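You operate a simulated robot arm through the tools that you are given. There is no shell and no other tool. Be economical: measure what you need, move in short steps, check, and stop when the job is done.

Carry out the task below with a simulated robot arm. There is one attempt and no reset: what you move stays moved.

TASK
Put two of the potatoes from the worktop over the oven on top of the pile of cream plates.
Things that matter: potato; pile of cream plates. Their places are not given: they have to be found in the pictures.

It is judged by the outcome, as a careful person would: the job done as asked, and still so three seconds after it is handed in. It fails if anything else is knocked over, pushed out of place, dropped, spilled or broken.

THE ROBOT
A 7-joint arm with a two-finger parallel gripper, fixed in place. Base frame: the origin is at the foot of the arm, x ahead of it, y to its left, z up; the work surface is at about z = 0. Lengths are in mm, angles in degrees, forces in N, time in s.
With the tool pointing down near the work surface it reaches from about 240 to 620 mm from the base axis. Its first joint turns from -66.0 to 66.0 degrees. Payload 2.6 kg.
Tool frame: the origin (TCP) lies between the finger pads and is the grasp point; the fingertips stand 30 mm ahead of it; z points along the fingers, y is the line along which they close. The gripper opens to 94 mm. The fingers are 28 mm wide and 10 mm thick; the gripper's body (50 by 96 mm) begins 55 mm behind the TCP.
Orientation is told as [roll, pitch, yaw] about the base's x, y, z axes, in that order, counted from this pose: with the fingers straight down and closing along the base's y, the tool's x points along the base's -x, its y along +y and its z along -z.

THE INTERFACE
- The arm moves only by the tool nudge_tool. Its argument "motion" is a list of rows, each an object of numbers (a shift or turn left out is 0, a gripper value left out holds the last): "jaw": the opening, from 0 (shut) to 1 (fully open); "dx", "dy", "dz": the shift along the tool's x, y, z in units of 300 mm (1.0 is 300 mm); "ax", "ay", "az": the turn, a rotation vector about the tool's x, y, z in units of 180 degrees (1.0 is 180 degrees). In form: [{"jaw": .., "dx": .., "dy": .., "dz": .., "ax": .., "ay": .., "az": ..}, ...]. A call has 1 to 10 rows; each row is the pose to reach, as a shift and turn from the pose commanded when the call began, along the tool's axes at that moment. A call with a number of a shift or a turn outside -1 to 1 is refused whole. A row lasts 0.2 s, in which the tool goes at most 50 mm and 8.6 degrees; a call with a longer step from one row to the next is refused whole, and so is a gripper value outside its range. A pose out of reach is approached as far as the arm can. The call stops where the force on the tool passes 40 N (or 10 N more than at its start, if that is more) or the arm is blocked; 0.2 s more then pass. The fingers move at their own pace (about 72 mm/s each) and stop on an object; they squeeze with about 37 N. The grip force told is the motor's: it shows also when the fingers shut on nothing. Time passes only in rows, and 0.2 s behind the last, so rows that repeat a pose let the fingers close. It gives the time, the measured TCP pose, the force on the tool (base axes), the opening and the grip force at its end, in the units of the frame above (readings bear some noise).
- Cameras (640 x 400 px; columns grow to the right, rows downward): "scene" is fixed at [39.3, 420.7, 543.7]; the picture's right is [-0.81, -0.58, 0.00], its down [-0.35, 0.48, -0.80] and it looks along [0.47, -0.65, -0.59] (base axes); focal length 329 px, centre (320, 200). "wrist" rides on the gripper at [-37, 0, -58] in the tool frame; the picture's right is [0.00, -1.00, 0.00], its down [0.97, 0.00, -0.24] and it looks along [0.24, 0.00, 0.97] (tool axes); focal length 218 px, centre (320, 200).
- snapshot(camera): a new picture of that camera. No time passes.
- pixel_to_xyz(camera, pixels): there is no depth. For up to 12 entries [column, row, z] of the newest picture of that camera ("zoom" is the newest enlarged one), the place [x, y] in the base frame at which the ray of that pixel passes the height z, good to about 2 mm, but the place of the scene camera against the robot may be out by one fixed shift of up to 25 mm in any direction. No time passes.
- enlarge(camera, box): a new picture of the part [left, top, right, bottom] of that camera's present view, enlarged. No time passes.
- hand_in(): hands the job in; it is judged then, once.

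Work in short steps. Measure before you move; look again where a grasp or a placing could have gone wrong, and mend it. You have 60 turns and 20 pictures in all, the two below and enlarged ones among them. Open the gripper and draw the arm clear of the work before you hand the job in, unless the task says otherwise; then end with one line.

The tools are called after ">>>" by a JSON object that holds its "api" and its "payload". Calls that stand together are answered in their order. nudge_tool: Moves the arm, as the interface text tells. Its arguments: {"type":"object","properties":{"motion":{"type":"array"}},"required":["motion"]} The other tools are called the same way: snapshot (camera) takes a picture; pixel_to_xyz (camera, pixels) gives the place at which the rays of pixels pass given heights; enlarge (camera, box) takes an enlarged picture of a part of a camera's view; hand_in () hands the job in.

At the start:

```text
time_s: 0.0
tcp_pos: [432.8, 97.5, 328.8]
orientation: [0.1, 0.0, 0.0]
contact_force: [-0.9, -0.3, 0.1]
opening: 94.0
gripper_force: 0.0
```

scene: 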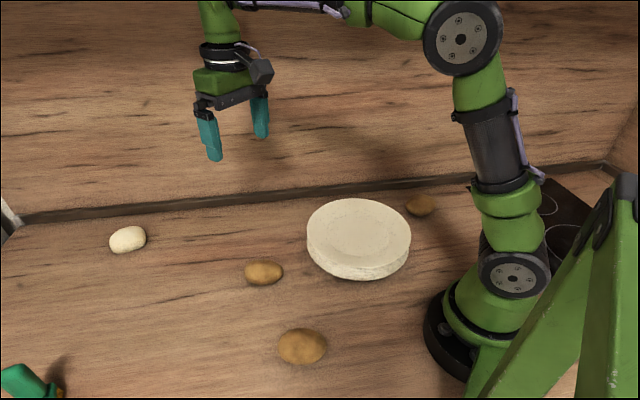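
wrist: 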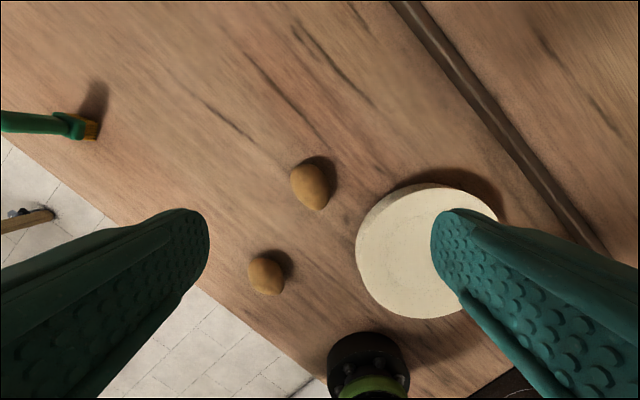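

The scene shows brown potatoes at (263,273), (302,346) and (420,205), and the plates at about (358,238). In the wrist picture, potatoes are at (313,185) and (266,275) and the plates at (425,250). I'll measure these positions.

>>> {"api": "pixel_to_xyz", "payload": {"camera": "wrist", "pixels": [[313, 186, 20], [266, 275, 20], [425, 252, 40], [356, 250, 40], [313, 186, 0], [266, 275, 0], [415, 318, 40], [440, 186, 40]]}}

>>> {"api": "pixel_to_xyz", "payload": {"camera": "scene", "pixels": [[263, 273, 20], [302, 346, 20], [420, 205, 20], [128, 239, 20], [358, 230, 40], [307, 235, 40], [411, 235, 40], [358, 198, 40], [358, 268, 40], [358, 280, 0]]}}

>>> {"api": "enlarge", "payload": {"camera": "scene", "box": [220, 180, 460, 380]}}

>>> {"api": "enlarge", "payload": {"camera": "wrist", "box": [220, 130, 380, 320]}}

```text
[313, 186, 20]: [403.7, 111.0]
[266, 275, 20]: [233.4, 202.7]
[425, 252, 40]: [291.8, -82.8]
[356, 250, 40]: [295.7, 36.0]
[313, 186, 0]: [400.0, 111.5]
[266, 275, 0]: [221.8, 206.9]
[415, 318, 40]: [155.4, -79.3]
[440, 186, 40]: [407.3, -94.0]
```

```text
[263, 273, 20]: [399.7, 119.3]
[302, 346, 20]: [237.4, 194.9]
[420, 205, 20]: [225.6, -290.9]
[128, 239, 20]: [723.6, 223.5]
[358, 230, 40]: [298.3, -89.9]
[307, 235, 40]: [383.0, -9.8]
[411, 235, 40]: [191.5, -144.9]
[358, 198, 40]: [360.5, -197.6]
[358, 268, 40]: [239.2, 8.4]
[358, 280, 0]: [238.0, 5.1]
```

```text
2.00 times, centred on (340, 280) of scene
```

zoom: 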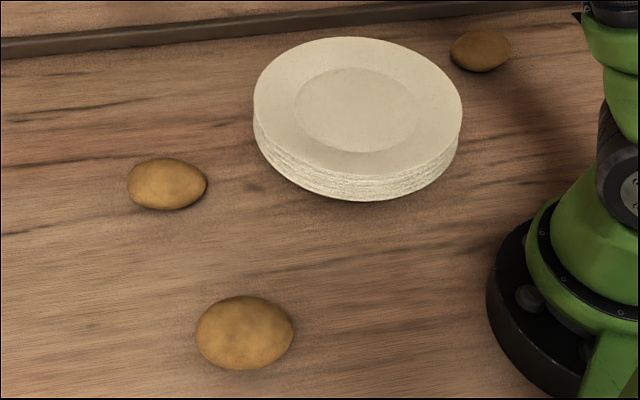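

```text
2.11 times, centred on (300, 225) of wrist
```

zoom: 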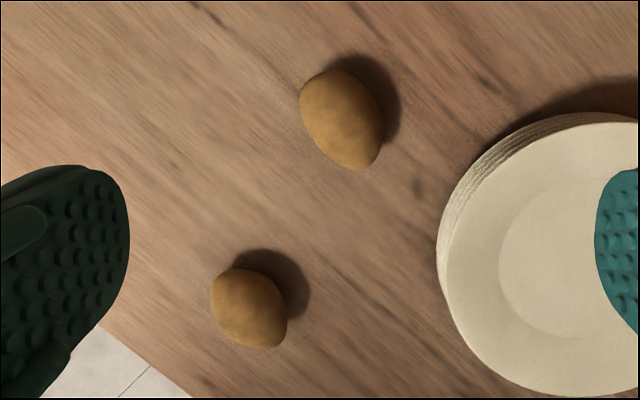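

Both cameras agree: potato A is at about (402,112), with its long axis about 27° from x. I'll move above it, turn the tool so the jaws close across the short axis, and look again.

>>> {"api": "nudge_tool", "payload": {"motion": [{"jaw": 1, "dx": 0.025, "dy": 0.011, "dz": 0.14, "az": -0.0375}, {"jaw": 1, "dx": 0.05, "dy": 0.022, "dz": 0.28, "az": -0.075}, {"jaw": 1, "dx": 0.075, "dy": 0.034, "dz": 0.42, "az": -0.1125}, {"jaw": 1, "dx": 0.1, "dy": 0.045, "dz": 0.56, "az": -0.15}, {"jaw": 1, "dx": 0.1, "dy": 0.045, "dz": 0.56, "az": -0.15}]}}

>>> {"api": "snapshot", "payload": {"camera": "wrist"}}

```text
time_s: 1.2
tcp_pos: [403.2, 112.4, 161.7]
orientation: [0.1, -0.1, 27.0]
contact_force: [0.8, -0.7, 0.7]
opening: 94.0
gripper_force: 0.0
```

```text
15 pictures are left
```

wrist: 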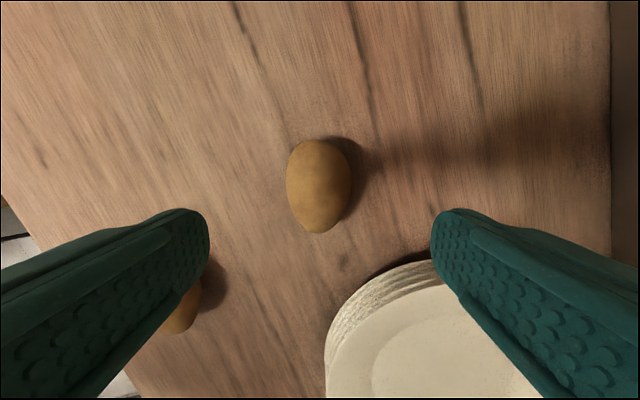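

The potato is now at (319,186) and well aligned with the jaws. I'll measure its edges and the plate rim at (425,262) for clearance.

>>> {"api": "pixel_to_xyz", "payload": {"camera": "wrist", "pixels": [[319, 186, 20], [286, 186, 20], [352, 186, 20], [319, 139, 20], [319, 233, 20], [425, 262, 10], [330, 345, 20], [400, 272, 40]]}}

```text
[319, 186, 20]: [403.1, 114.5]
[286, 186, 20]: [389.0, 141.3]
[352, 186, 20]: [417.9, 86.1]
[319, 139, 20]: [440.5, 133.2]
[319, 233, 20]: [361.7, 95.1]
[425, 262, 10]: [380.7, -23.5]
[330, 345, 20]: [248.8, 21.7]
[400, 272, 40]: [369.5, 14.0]
```

Potato A is centred at (402,114) and about 60 mm wide, and the plates are clear. I'll go down to TCP z≈35 and close.

>>> {"api": "nudge_tool", "payload": {"motion": [{"jaw": 1, "dy": 0.006, "dz": 0.14}, {"jaw": 1, "dy": 0.006, "dz": 0.28}, {"jaw": 1, "dy": 0.006, "dz": 0.38}, {"jaw": 1, "dy": 0.006, "dz": 0.42}, {"jaw": 0, "dy": 0.006, "dz": 0.42}, {"jaw": 0, "dy": 0.006, "dz": 0.42}, {"jaw": 0, "dy": 0.006, "dz": 0.42}, {"jaw": 0, "dy": 0.006, "dz": 0.42}]}}

```text
time_s: 3.0
tcp_pos: [402.8, 113.8, 35.8]
orientation: [0.1, -0.1, 27.0]
contact_force: [-1.1, -0.3, -0.3]
opening: 58.4
gripper_force: 36.8
```

It gripped at 58 mm opening with 37 N. I'll lift straight up.

>>> {"api": "nudge_tool", "payload": {"motion": [{"jaw": 0, "dz": -0.1}, {"jaw": 0, "dz": -0.25}, {"jaw": 0, "dz": -0.4}, {"jaw": 0, "dz": -0.55}, {"jaw": 0, "dz": -0.55}]}}

```text
time_s: 4.2
tcp_pos: [401.8, 113.4, 199.2]
orientation: [0.1, -0.1, 26.9]
contact_force: [0.2, 0.4, -1.9]
opening: 58.6
gripper_force: 36.9
```

The potato is held. I'll carry it above the plates, turning back to yaw 0, and look down.

>>> {"api": "nudge_tool", "payload": {"motion": [{"dx": 0.1165, "dy": -0.089, "az": 0.025}, {"dx": 0.233, "dy": -0.178, "az": 0.05}, {"dx": 0.3495, "dy": -0.267, "az": 0.075}, {"dx": 0.466, "dy": -0.356, "az": 0.1}, {"dx": 0.5825, "dy": -0.445, "az": 0.125}, {"dx": 0.699, "dy": -0.534, "az": 0.15}, {"dx": 0.699, "dy": -0.534, "az": 0.15}]}}

>>> {"api": "snapshot", "payload": {"camera": "wrist"}}

>>> {"api": "snapshot", "payload": {"camera": "scene"}}

```text
time_s: 5.8
tcp_pos: [287.4, -123.6, 199.3]
orientation: [0.1, 0.0, -0.2]
contact_force: [0.3, 0.9, -1.1]
opening: 58.6
gripper_force: 37.6
```

```text
14 pictures are left
```

wrist: 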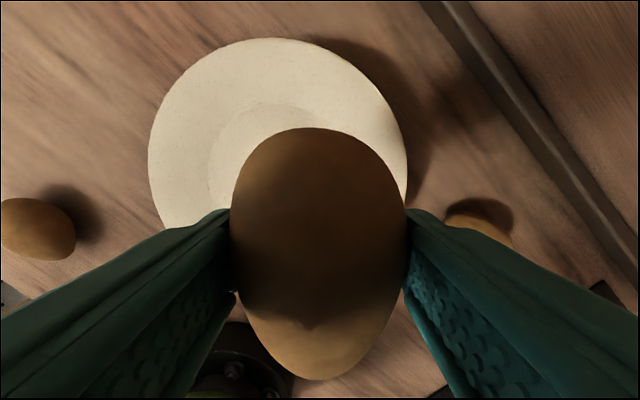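

```text
13 pictures are left
```

scene: 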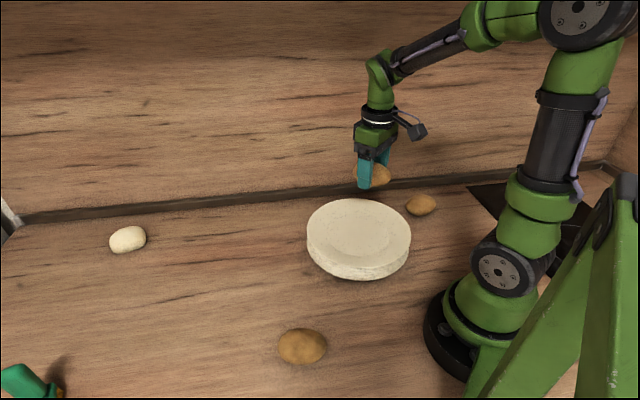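

The plate disc spans columns 148–408 with its top at row 37. I'll measure its circle and well.

>>> {"api": "pixel_to_xyz", "payload": {"camera": "wrist", "pixels": [[148, 155, 40], [408, 160, 40], [265, 37, 40], [208, 165, 38], [262, 103, 38], [165, 228, 40], [270, 160, 40], [480, 215, 20], [38, 228, 20]]}}

>>> {"api": "pixel_to_xyz", "payload": {"camera": "scene", "pixels": [[358, 230, 40], [328, 235, 38], [393, 235, 38], [358, 213, 38], [358, 258, 38]]}}

```text
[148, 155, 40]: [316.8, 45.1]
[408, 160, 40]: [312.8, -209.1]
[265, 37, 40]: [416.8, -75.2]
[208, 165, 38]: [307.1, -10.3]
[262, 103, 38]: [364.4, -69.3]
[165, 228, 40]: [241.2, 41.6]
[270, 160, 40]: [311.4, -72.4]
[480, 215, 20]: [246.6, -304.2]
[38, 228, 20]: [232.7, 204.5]
```

```text
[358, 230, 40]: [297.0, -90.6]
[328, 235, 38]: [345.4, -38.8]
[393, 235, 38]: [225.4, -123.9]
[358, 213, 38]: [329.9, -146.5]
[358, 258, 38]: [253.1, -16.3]
```

The plate centre is about (290,-82) with a well radius of about 70. The current spot, (287,-124), suits the first potato. I'll lower towards the surface (about z 40) and take the last part gently.

>>> {"api": "nudge_tool", "payload": {"motion": [{"dx": -0.01, "dy": 0.01, "dz": 0.12}, {"dx": -0.01, "dy": 0.01, "dz": 0.24}, {"dx": -0.01, "dy": 0.01, "dz": 0.33}, {"dx": -0.01, "dy": 0.01, "dz": 0.38}, {"dx": -0.01, "dy": 0.01, "dz": 0.38}]}}

>>> {"api": "enlarge", "payload": {"camera": "scene", "box": [280, 150, 440, 290]}}

```text
time_s: 6.8
tcp_pos: [292.1, -120.1, 89.1]
orientation: [-0.1, -0.5, -0.3]
contact_force: [-2.4, 0.0, 5.9]
opening: 58.1
gripper_force: 36.4
stopped in row 5: the force on the tool passed its limit (the readings are from after the stop); the commanded pose is now the measured one
```

```text
2.86 times, centred on (360, 220) of scene
```

zoom: 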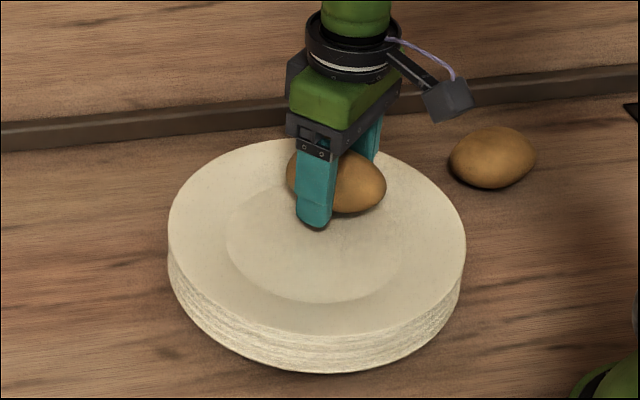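

Contact came at TCP z 89, so the pile top is higher than I assumed, or the outer finger touched the rim. I'll re-measure the well centre at that height using the zoom.

>>> {"api": "pixel_to_xyz", "payload": {"camera": "zoom", "pixels": [[313, 245, 50], [226, 240, 50], [402, 245, 50], [168, 225, 56], [466, 245, 56], [313, 138, 56], [320, 335, 56], [313, 228, 60], [325, 372, 0]]}}

>>> {"api": "snapshot", "payload": {"camera": "wrist"}}

```text
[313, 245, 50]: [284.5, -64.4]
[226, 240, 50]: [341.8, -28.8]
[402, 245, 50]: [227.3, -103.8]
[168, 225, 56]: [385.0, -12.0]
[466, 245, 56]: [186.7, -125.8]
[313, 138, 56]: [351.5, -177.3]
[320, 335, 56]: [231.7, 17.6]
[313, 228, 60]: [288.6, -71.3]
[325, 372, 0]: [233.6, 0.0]
```

```text
11 pictures are left
```

wrist: 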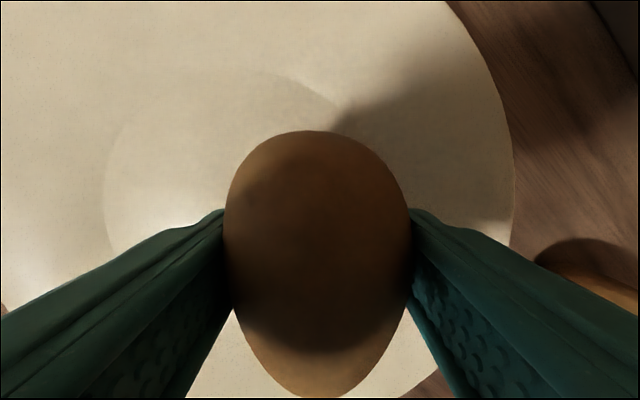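

>>> {"api": "pixel_to_xyz", "payload": {"camera": "wrist", "pixels": [[103, 190, 50], [260, 72, 50], [345, 105, 50], [115, 245, 50], [514, 170, 58], [450, 2, 58], [430, 385, 58]]}}

```text
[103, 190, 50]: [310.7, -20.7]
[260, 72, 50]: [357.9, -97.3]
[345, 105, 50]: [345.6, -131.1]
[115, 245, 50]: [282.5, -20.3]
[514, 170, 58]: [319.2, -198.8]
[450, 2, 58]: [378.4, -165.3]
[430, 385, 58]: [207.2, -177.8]
```

The wrist data put the plate centre at (291,-84) with a well radius of about 69, so the outer finger is just at the rim's foot and the potato is nearly on the floor of the well. I'll lift 2 mm, open modestly, then rise.

>>> {"api": "nudge_tool", "payload": {"motion": [{"dz": -0.007, "dy": 0.006, "jaw": 0}, {"dz": -0.007, "dy": 0.006, "jaw": 0.76}, {"dz": -0.007, "dy": 0.006, "jaw": 0.76}, {"dz": -0.007, "dy": 0.006, "jaw": 0.76}, {"dz": -0.007, "dy": 0.006, "jaw": 0.76}, {"dz": -0.06, "dy": 0.006}, {"dz": -0.2, "dy": 0.006}, {"dz": -0.36, "dy": 0.006}, {"dz": -0.5, "dy": 0.006}, {"dz": -0.5, "dy": 0.006}]}}

>>> {"api": "snapshot", "payload": {"camera": "wrist"}}

```text
time_s: 9.0
tcp_pos: [290.7, -119.4, 240.2]
orientation: [0.1, -0.5, -0.4]
contact_force: [-0.5, -0.8, 0.2]
opening: 71.3
gripper_force: 0.1
```

```text
10 pictures are left
```

wrist: 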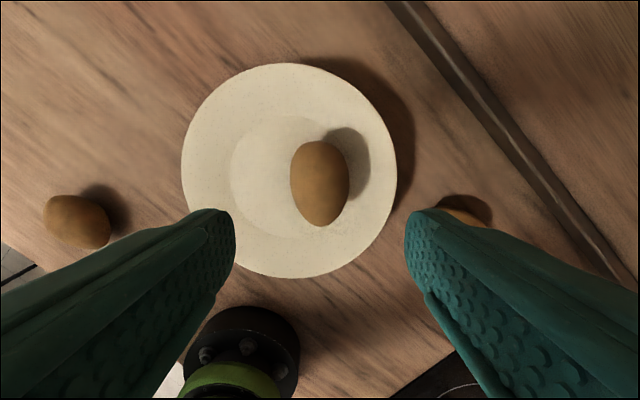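

The potato rests in the well at (320,183). Next I'll measure it again, along with potato B at (76,221).

>>> {"api": "pixel_to_xyz", "payload": {"camera": "wrist", "pixels": [[320, 183, 70], [290, 183, 75], [349, 183, 75], [76, 221, 22], [45, 205, 22], [107, 240, 22], [289, 170, 55], [181, 165, 58], [397, 165, 58]]}}

```text
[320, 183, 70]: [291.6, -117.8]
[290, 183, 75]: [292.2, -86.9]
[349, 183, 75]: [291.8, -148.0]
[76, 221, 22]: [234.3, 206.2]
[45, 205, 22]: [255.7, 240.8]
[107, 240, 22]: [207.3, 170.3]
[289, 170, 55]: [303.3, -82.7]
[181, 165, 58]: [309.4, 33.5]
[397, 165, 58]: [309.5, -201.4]
```

Potato B is at (234,205). I'll travel over to it at height, with yaw about 29°, and look.

>>> {"api": "nudge_tool", "payload": {"motion": [{"jaw": 1, "dx": 0.02, "dy": 0.14, "az": -0.023}, {"jaw": 1, "dx": 0.04, "dy": 0.28, "az": -0.046}, {"jaw": 1, "dx": 0.06, "dy": 0.42, "az": -0.069}, {"jaw": 1, "dx": 0.08, "dy": 0.56, "az": -0.092}, {"jaw": 1, "dx": 0.11, "dy": 0.7, "az": -0.115}, {"jaw": 1, "dx": 0.14, "dy": 0.84, "az": -0.138}, {"jaw": 1, "dx": 0.18, "dy": 0.98, "dz": 0.05, "az": -0.16}, {"jaw": 1, "dx": 0.18, "dy": 0.99, "dz": 0.15, "az": -0.16}, {"jaw": 1, "dx": 0.18, "dy": 0.99, "dz": 0.25, "az": -0.16}, {"jaw": 1, "dx": 0.18, "dy": 0.99, "dz": 0.25, "az": -0.16}]}}

>>> {"api": "snapshot", "payload": {"camera": "wrist"}}

```text
time_s: 11.2
tcp_pos: [240.5, 177.7, 162.2]
orientation: [-0.3, -0.6, 28.4]
contact_force: [-0.6, -0.1, 0.2]
opening: 93.9
gripper_force: 0.0
```

```text
9 pictures are left
```

wrist: 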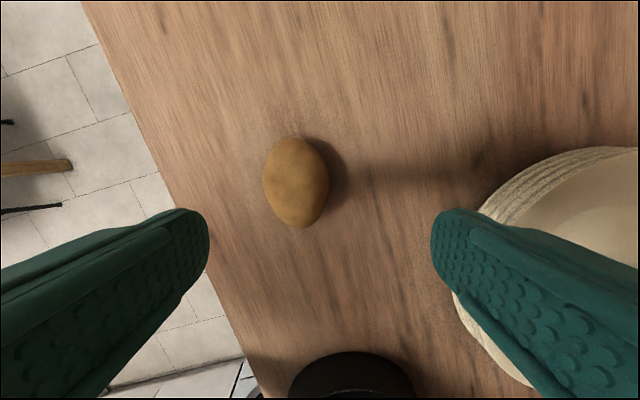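

The potato is at (296,182), tilted about 8° further. I'll measure it.

>>> {"api": "pixel_to_xyz", "payload": {"camera": "wrist", "pixels": [[296, 182, 20], [263, 180, 20], [329, 184, 20], [290, 137, 20], [303, 228, 20], [170, 190, 0]]}}

```text
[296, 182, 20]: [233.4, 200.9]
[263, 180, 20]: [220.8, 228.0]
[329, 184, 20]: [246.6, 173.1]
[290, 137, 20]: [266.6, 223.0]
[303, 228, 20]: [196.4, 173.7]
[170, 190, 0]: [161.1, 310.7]
```

Potato B's centre is (232,200). I'll shift, turn 6° more, go down and close.

>>> {"api": "nudge_tool", "payload": {"motion": [{"jaw": 1, "dx": -0.012, "dy": 0.077, "dz": 0.06, "az": -0.035}, {"jaw": 1, "dx": -0.012, "dy": 0.077, "dz": 0.2, "az": -0.035}, {"jaw": 1, "dx": -0.012, "dy": 0.077, "dz": 0.33, "az": -0.035}, {"jaw": 1, "dx": -0.012, "dy": 0.077, "dz": 0.4, "az": -0.035}, {"jaw": 1, "dx": -0.012, "dy": 0.077, "dz": 0.42, "az": -0.035}, {"jaw": 0, "dx": -0.012, "dy": 0.077, "dz": 0.42, "az": -0.035}, {"jaw": 0, "dx": -0.012, "dy": 0.077, "dz": 0.42, "az": -0.035}, {"jaw": 0, "dx": -0.012, "dy": 0.077, "dz": 0.42, "az": -0.035}, {"jaw": 0, "dx": -0.012, "dy": 0.077, "dz": 0.42, "az": -0.035}]}}

```text
time_s: 13.2
tcp_pos: [231.7, 201.0, 39.0]
orientation: [-0.3, -0.4, 34.8]
contact_force: [0.7, 0.6, -0.5]
opening: 58.6
gripper_force: 37.2
```

It gripped at 58.6 mm. I'll lift it.

>>> {"api": "nudge_tool", "payload": {"motion": [{"jaw": 0, "dz": -0.1}, {"jaw": 0, "dz": -0.25}, {"jaw": 0, "dz": -0.4}, {"jaw": 0, "dz": -0.55}, {"jaw": 0, "dz": -0.62}, {"jaw": 0, "dz": -0.62}]}}

```text
time_s: 14.6
tcp_pos: [230.1, 199.4, 223.9]
orientation: [-0.3, -0.4, 34.8]
contact_force: [-0.1, -0.2, -1.5]
opening: 58.9
gripper_force: 36.3
```

Held. I'll carry it over the plates to (291,-36) at yaw 0, parallel to the first potato.

>>> {"api": "nudge_tool", "payload": {"motion": [{"dx": 0.0467, "dy": -0.1265, "az": 0.032}, {"dx": 0.0933, "dy": -0.253, "az": 0.064}, {"dx": 0.14, "dy": -0.3795, "az": 0.096}, {"dx": 0.1867, "dy": -0.506, "az": 0.128}, {"dx": 0.2333, "dy": -0.6325, "az": 0.16}, {"dx": 0.28, "dy": -0.759, "az": 0.193}, {"dx": 0.28, "dy": -0.759, "az": 0.193}]}}

>>> {"api": "snapshot", "payload": {"camera": "wrist"}}

```text
time_s: 16.2
tcp_pos: [291.6, -35.0, 225.6]
orientation: [0.1, -0.5, 0.0]
contact_force: [0.6, 0.0, -1.0]
opening: 58.4
gripper_force: 36.7
```

```text
8 pictures are left
```

wrist: 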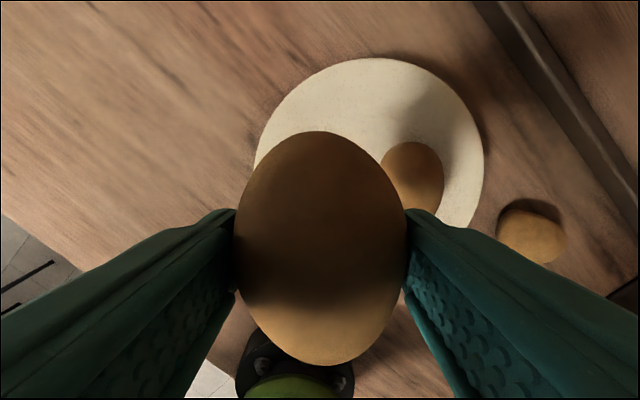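

>>> {"api": "pixel_to_xyz", "payload": {"camera": "wrist", "pixels": [[444, 180, 75], [380, 165, 75], [412, 142, 70]]}}

>>> {"api": "nudge_tool", "payload": {"motion": [{"dz": 0.14}, {"dz": 0.28}, {"dz": 0.37}, {"dz": 0.42}, {"dz": 0.42}]}}

```text
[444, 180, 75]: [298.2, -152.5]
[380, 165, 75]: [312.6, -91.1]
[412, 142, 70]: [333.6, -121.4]
```

```text
time_s: 17.4
tcp_pos: [292.1, -33.2, 98.6]
orientation: [0.1, -0.5, 0.1]
contact_force: [0.3, 0.3, -2.1]
opening: 58.8
gripper_force: 37.0
```

The first potato's near edge is at y≈-91, and there is no contact yet at z 98.6. I'll lower slowly.

>>> {"api": "nudge_tool", "payload": {"motion": [{"dz": 0.006, "dy": -0.004}, {"dz": 0.011, "dy": -0.007}, {"dz": 0.016, "dy": -0.007}, {"dz": 0.02, "dy": -0.007}, {"dz": 0.02, "dy": -0.007}]}}

>>> {"api": "enlarge", "payload": {"camera": "scene", "box": [280, 150, 440, 290]}}

```text
time_s: 18.0
tcp_pos: [294.4, -34.0, 97.4]
orientation: [0.1, -0.5, 0.1]
contact_force: [-2.6, 0.4, 4.8]
opening: 58.9
gripper_force: 36.8
stopped in row 2: the force on the tool passed its limit (the readings are from after the stop); the commanded pose is now the measured one
```

```text
2.86 times, centred on (360, 220) of scene
```

zoom: 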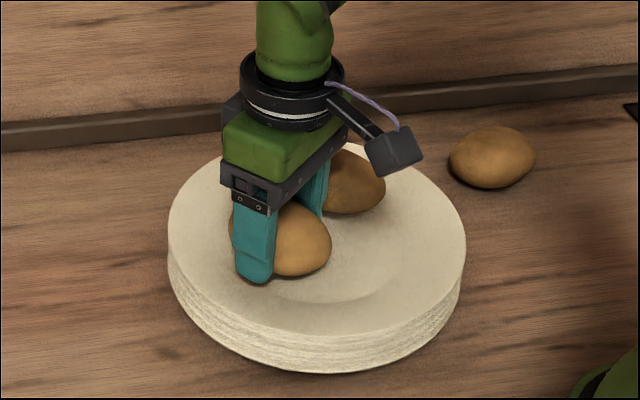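

Contact came at z 97.4, probably the outer finger on the raised rim. I'll rise 4 mm, move 6 mm inward (still clear of the first potato), and try lower.

>>> {"api": "nudge_tool", "payload": {"motion": [{"dz": -0.014}, {"dz": -0.014, "dy": -0.02, "dx": 0.01}, {"dz": -0.005, "dy": -0.02, "dx": 0.01}, {"dz": 0.004, "dy": -0.02, "dx": 0.01}, {"dz": 0.01, "dy": -0.02, "dx": 0.01}, {"dz": 0.015, "dy": -0.02, "dx": 0.01}, {"dz": 0.02, "dy": -0.02, "dx": 0.01}, {"dz": 0.025, "dy": -0.02, "dx": 0.01}]}}

>>> {"api": "snapshot", "payload": {"camera": "wrist"}}

```text
time_s: 19.1
tcp_pos: [288.7, -40.5, 97.3]
orientation: [0.3, -0.6, -0.2]
contact_force: [-1.4, 0.1, 3.7]
opening: 58.8
gripper_force: 36.4
stopped in row 5: the force on the tool passed its limit (the readings are from after the stop); the commanded pose is now the measured one
```

```text
6 pictures are left
```

wrist: 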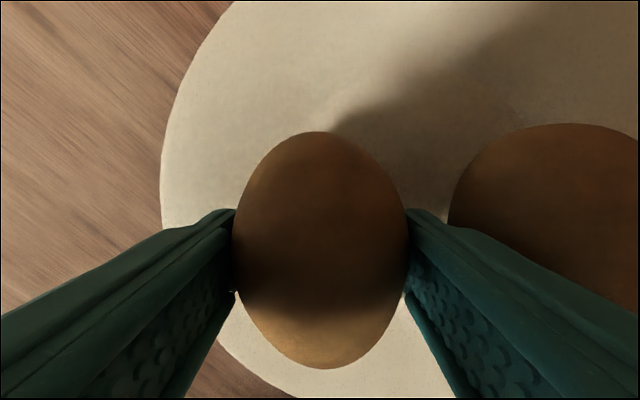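

The contact height is the same further inward, so it is the potato resting on the plate. The fingertips are clear, with about 11 mm to the first potato. I'll open slightly and rise.

>>> {"api": "nudge_tool", "payload": {"motion": [{"jaw": 0.74}, {"jaw": 0.74}, {"jaw": 0.74}, {"jaw": 0.74}, {"jaw": 0.74, "dz": -0.05}, {"jaw": 0.74, "dz": -0.15}, {"jaw": 0.74, "dz": -0.3}, {"jaw": 0.74, "dz": -0.45}, {"jaw": 0.74, "dz": -0.55}, {"jaw": 0.74, "dz": -0.55}]}}

>>> {"api": "snapshot", "payload": {"camera": "wrist"}}

```text
time_s: 21.3
tcp_pos: [289.2, -41.1, 264.2]
orientation: [0.4, -0.6, 0.0]
contact_force: [0.4, 0.6, -0.1]
opening: 69.7
gripper_force: 0.1
```

```text
5 pictures are left
```

wrist: 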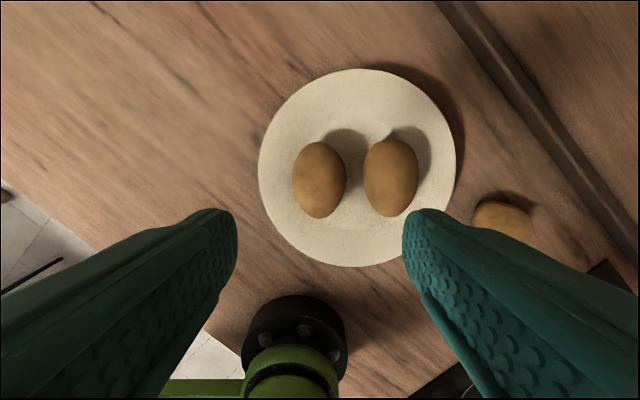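

Both potatoes sit on the plate at (319,180) and (391,178). I'll draw the arm away over clear worktop and check with the scene camera.

>>> {"api": "nudge_tool", "payload": {"motion": [{"dx": -0.12, "dy": 0.08}, {"dx": -0.24, "dy": 0.16}, {"dx": -0.36, "dy": 0.24}, {"dx": -0.48, "dy": 0.32}, {"dx": -0.48, "dy": 0.32}, {"dx": -0.48, "dy": 0.32}]}}

>>> {"api": "snapshot", "payload": {"camera": "scene"}}

```text
time_s: 22.7
tcp_pos: [433.5, 55.2, 264.6]
orientation: [0.4, -0.6, -0.2]
contact_force: [-0.1, 0.1, 0.3]
opening: 69.7
gripper_force: 0.0
```

```text
4 pictures are left
```

scene: 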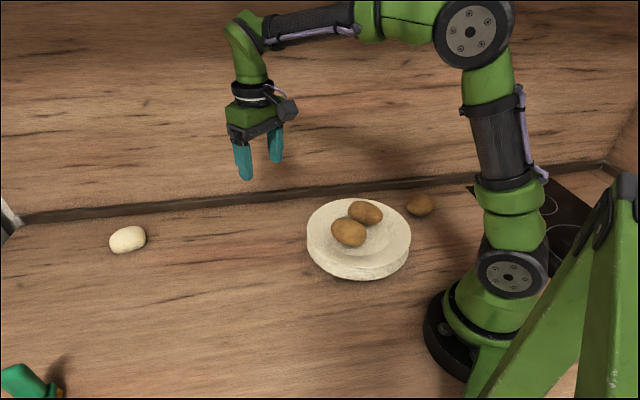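

Both potatoes are at rest on the plates, the plates haven't moved, and the arm is clear. I'll hand it in.

>>> {"api": "hand_in", "payload": {}}

```text
The job is handed in.
```

Two potatoes from the worktop are resting on top of the pile of cream plates; nothing else was moved, and the job is handed in.
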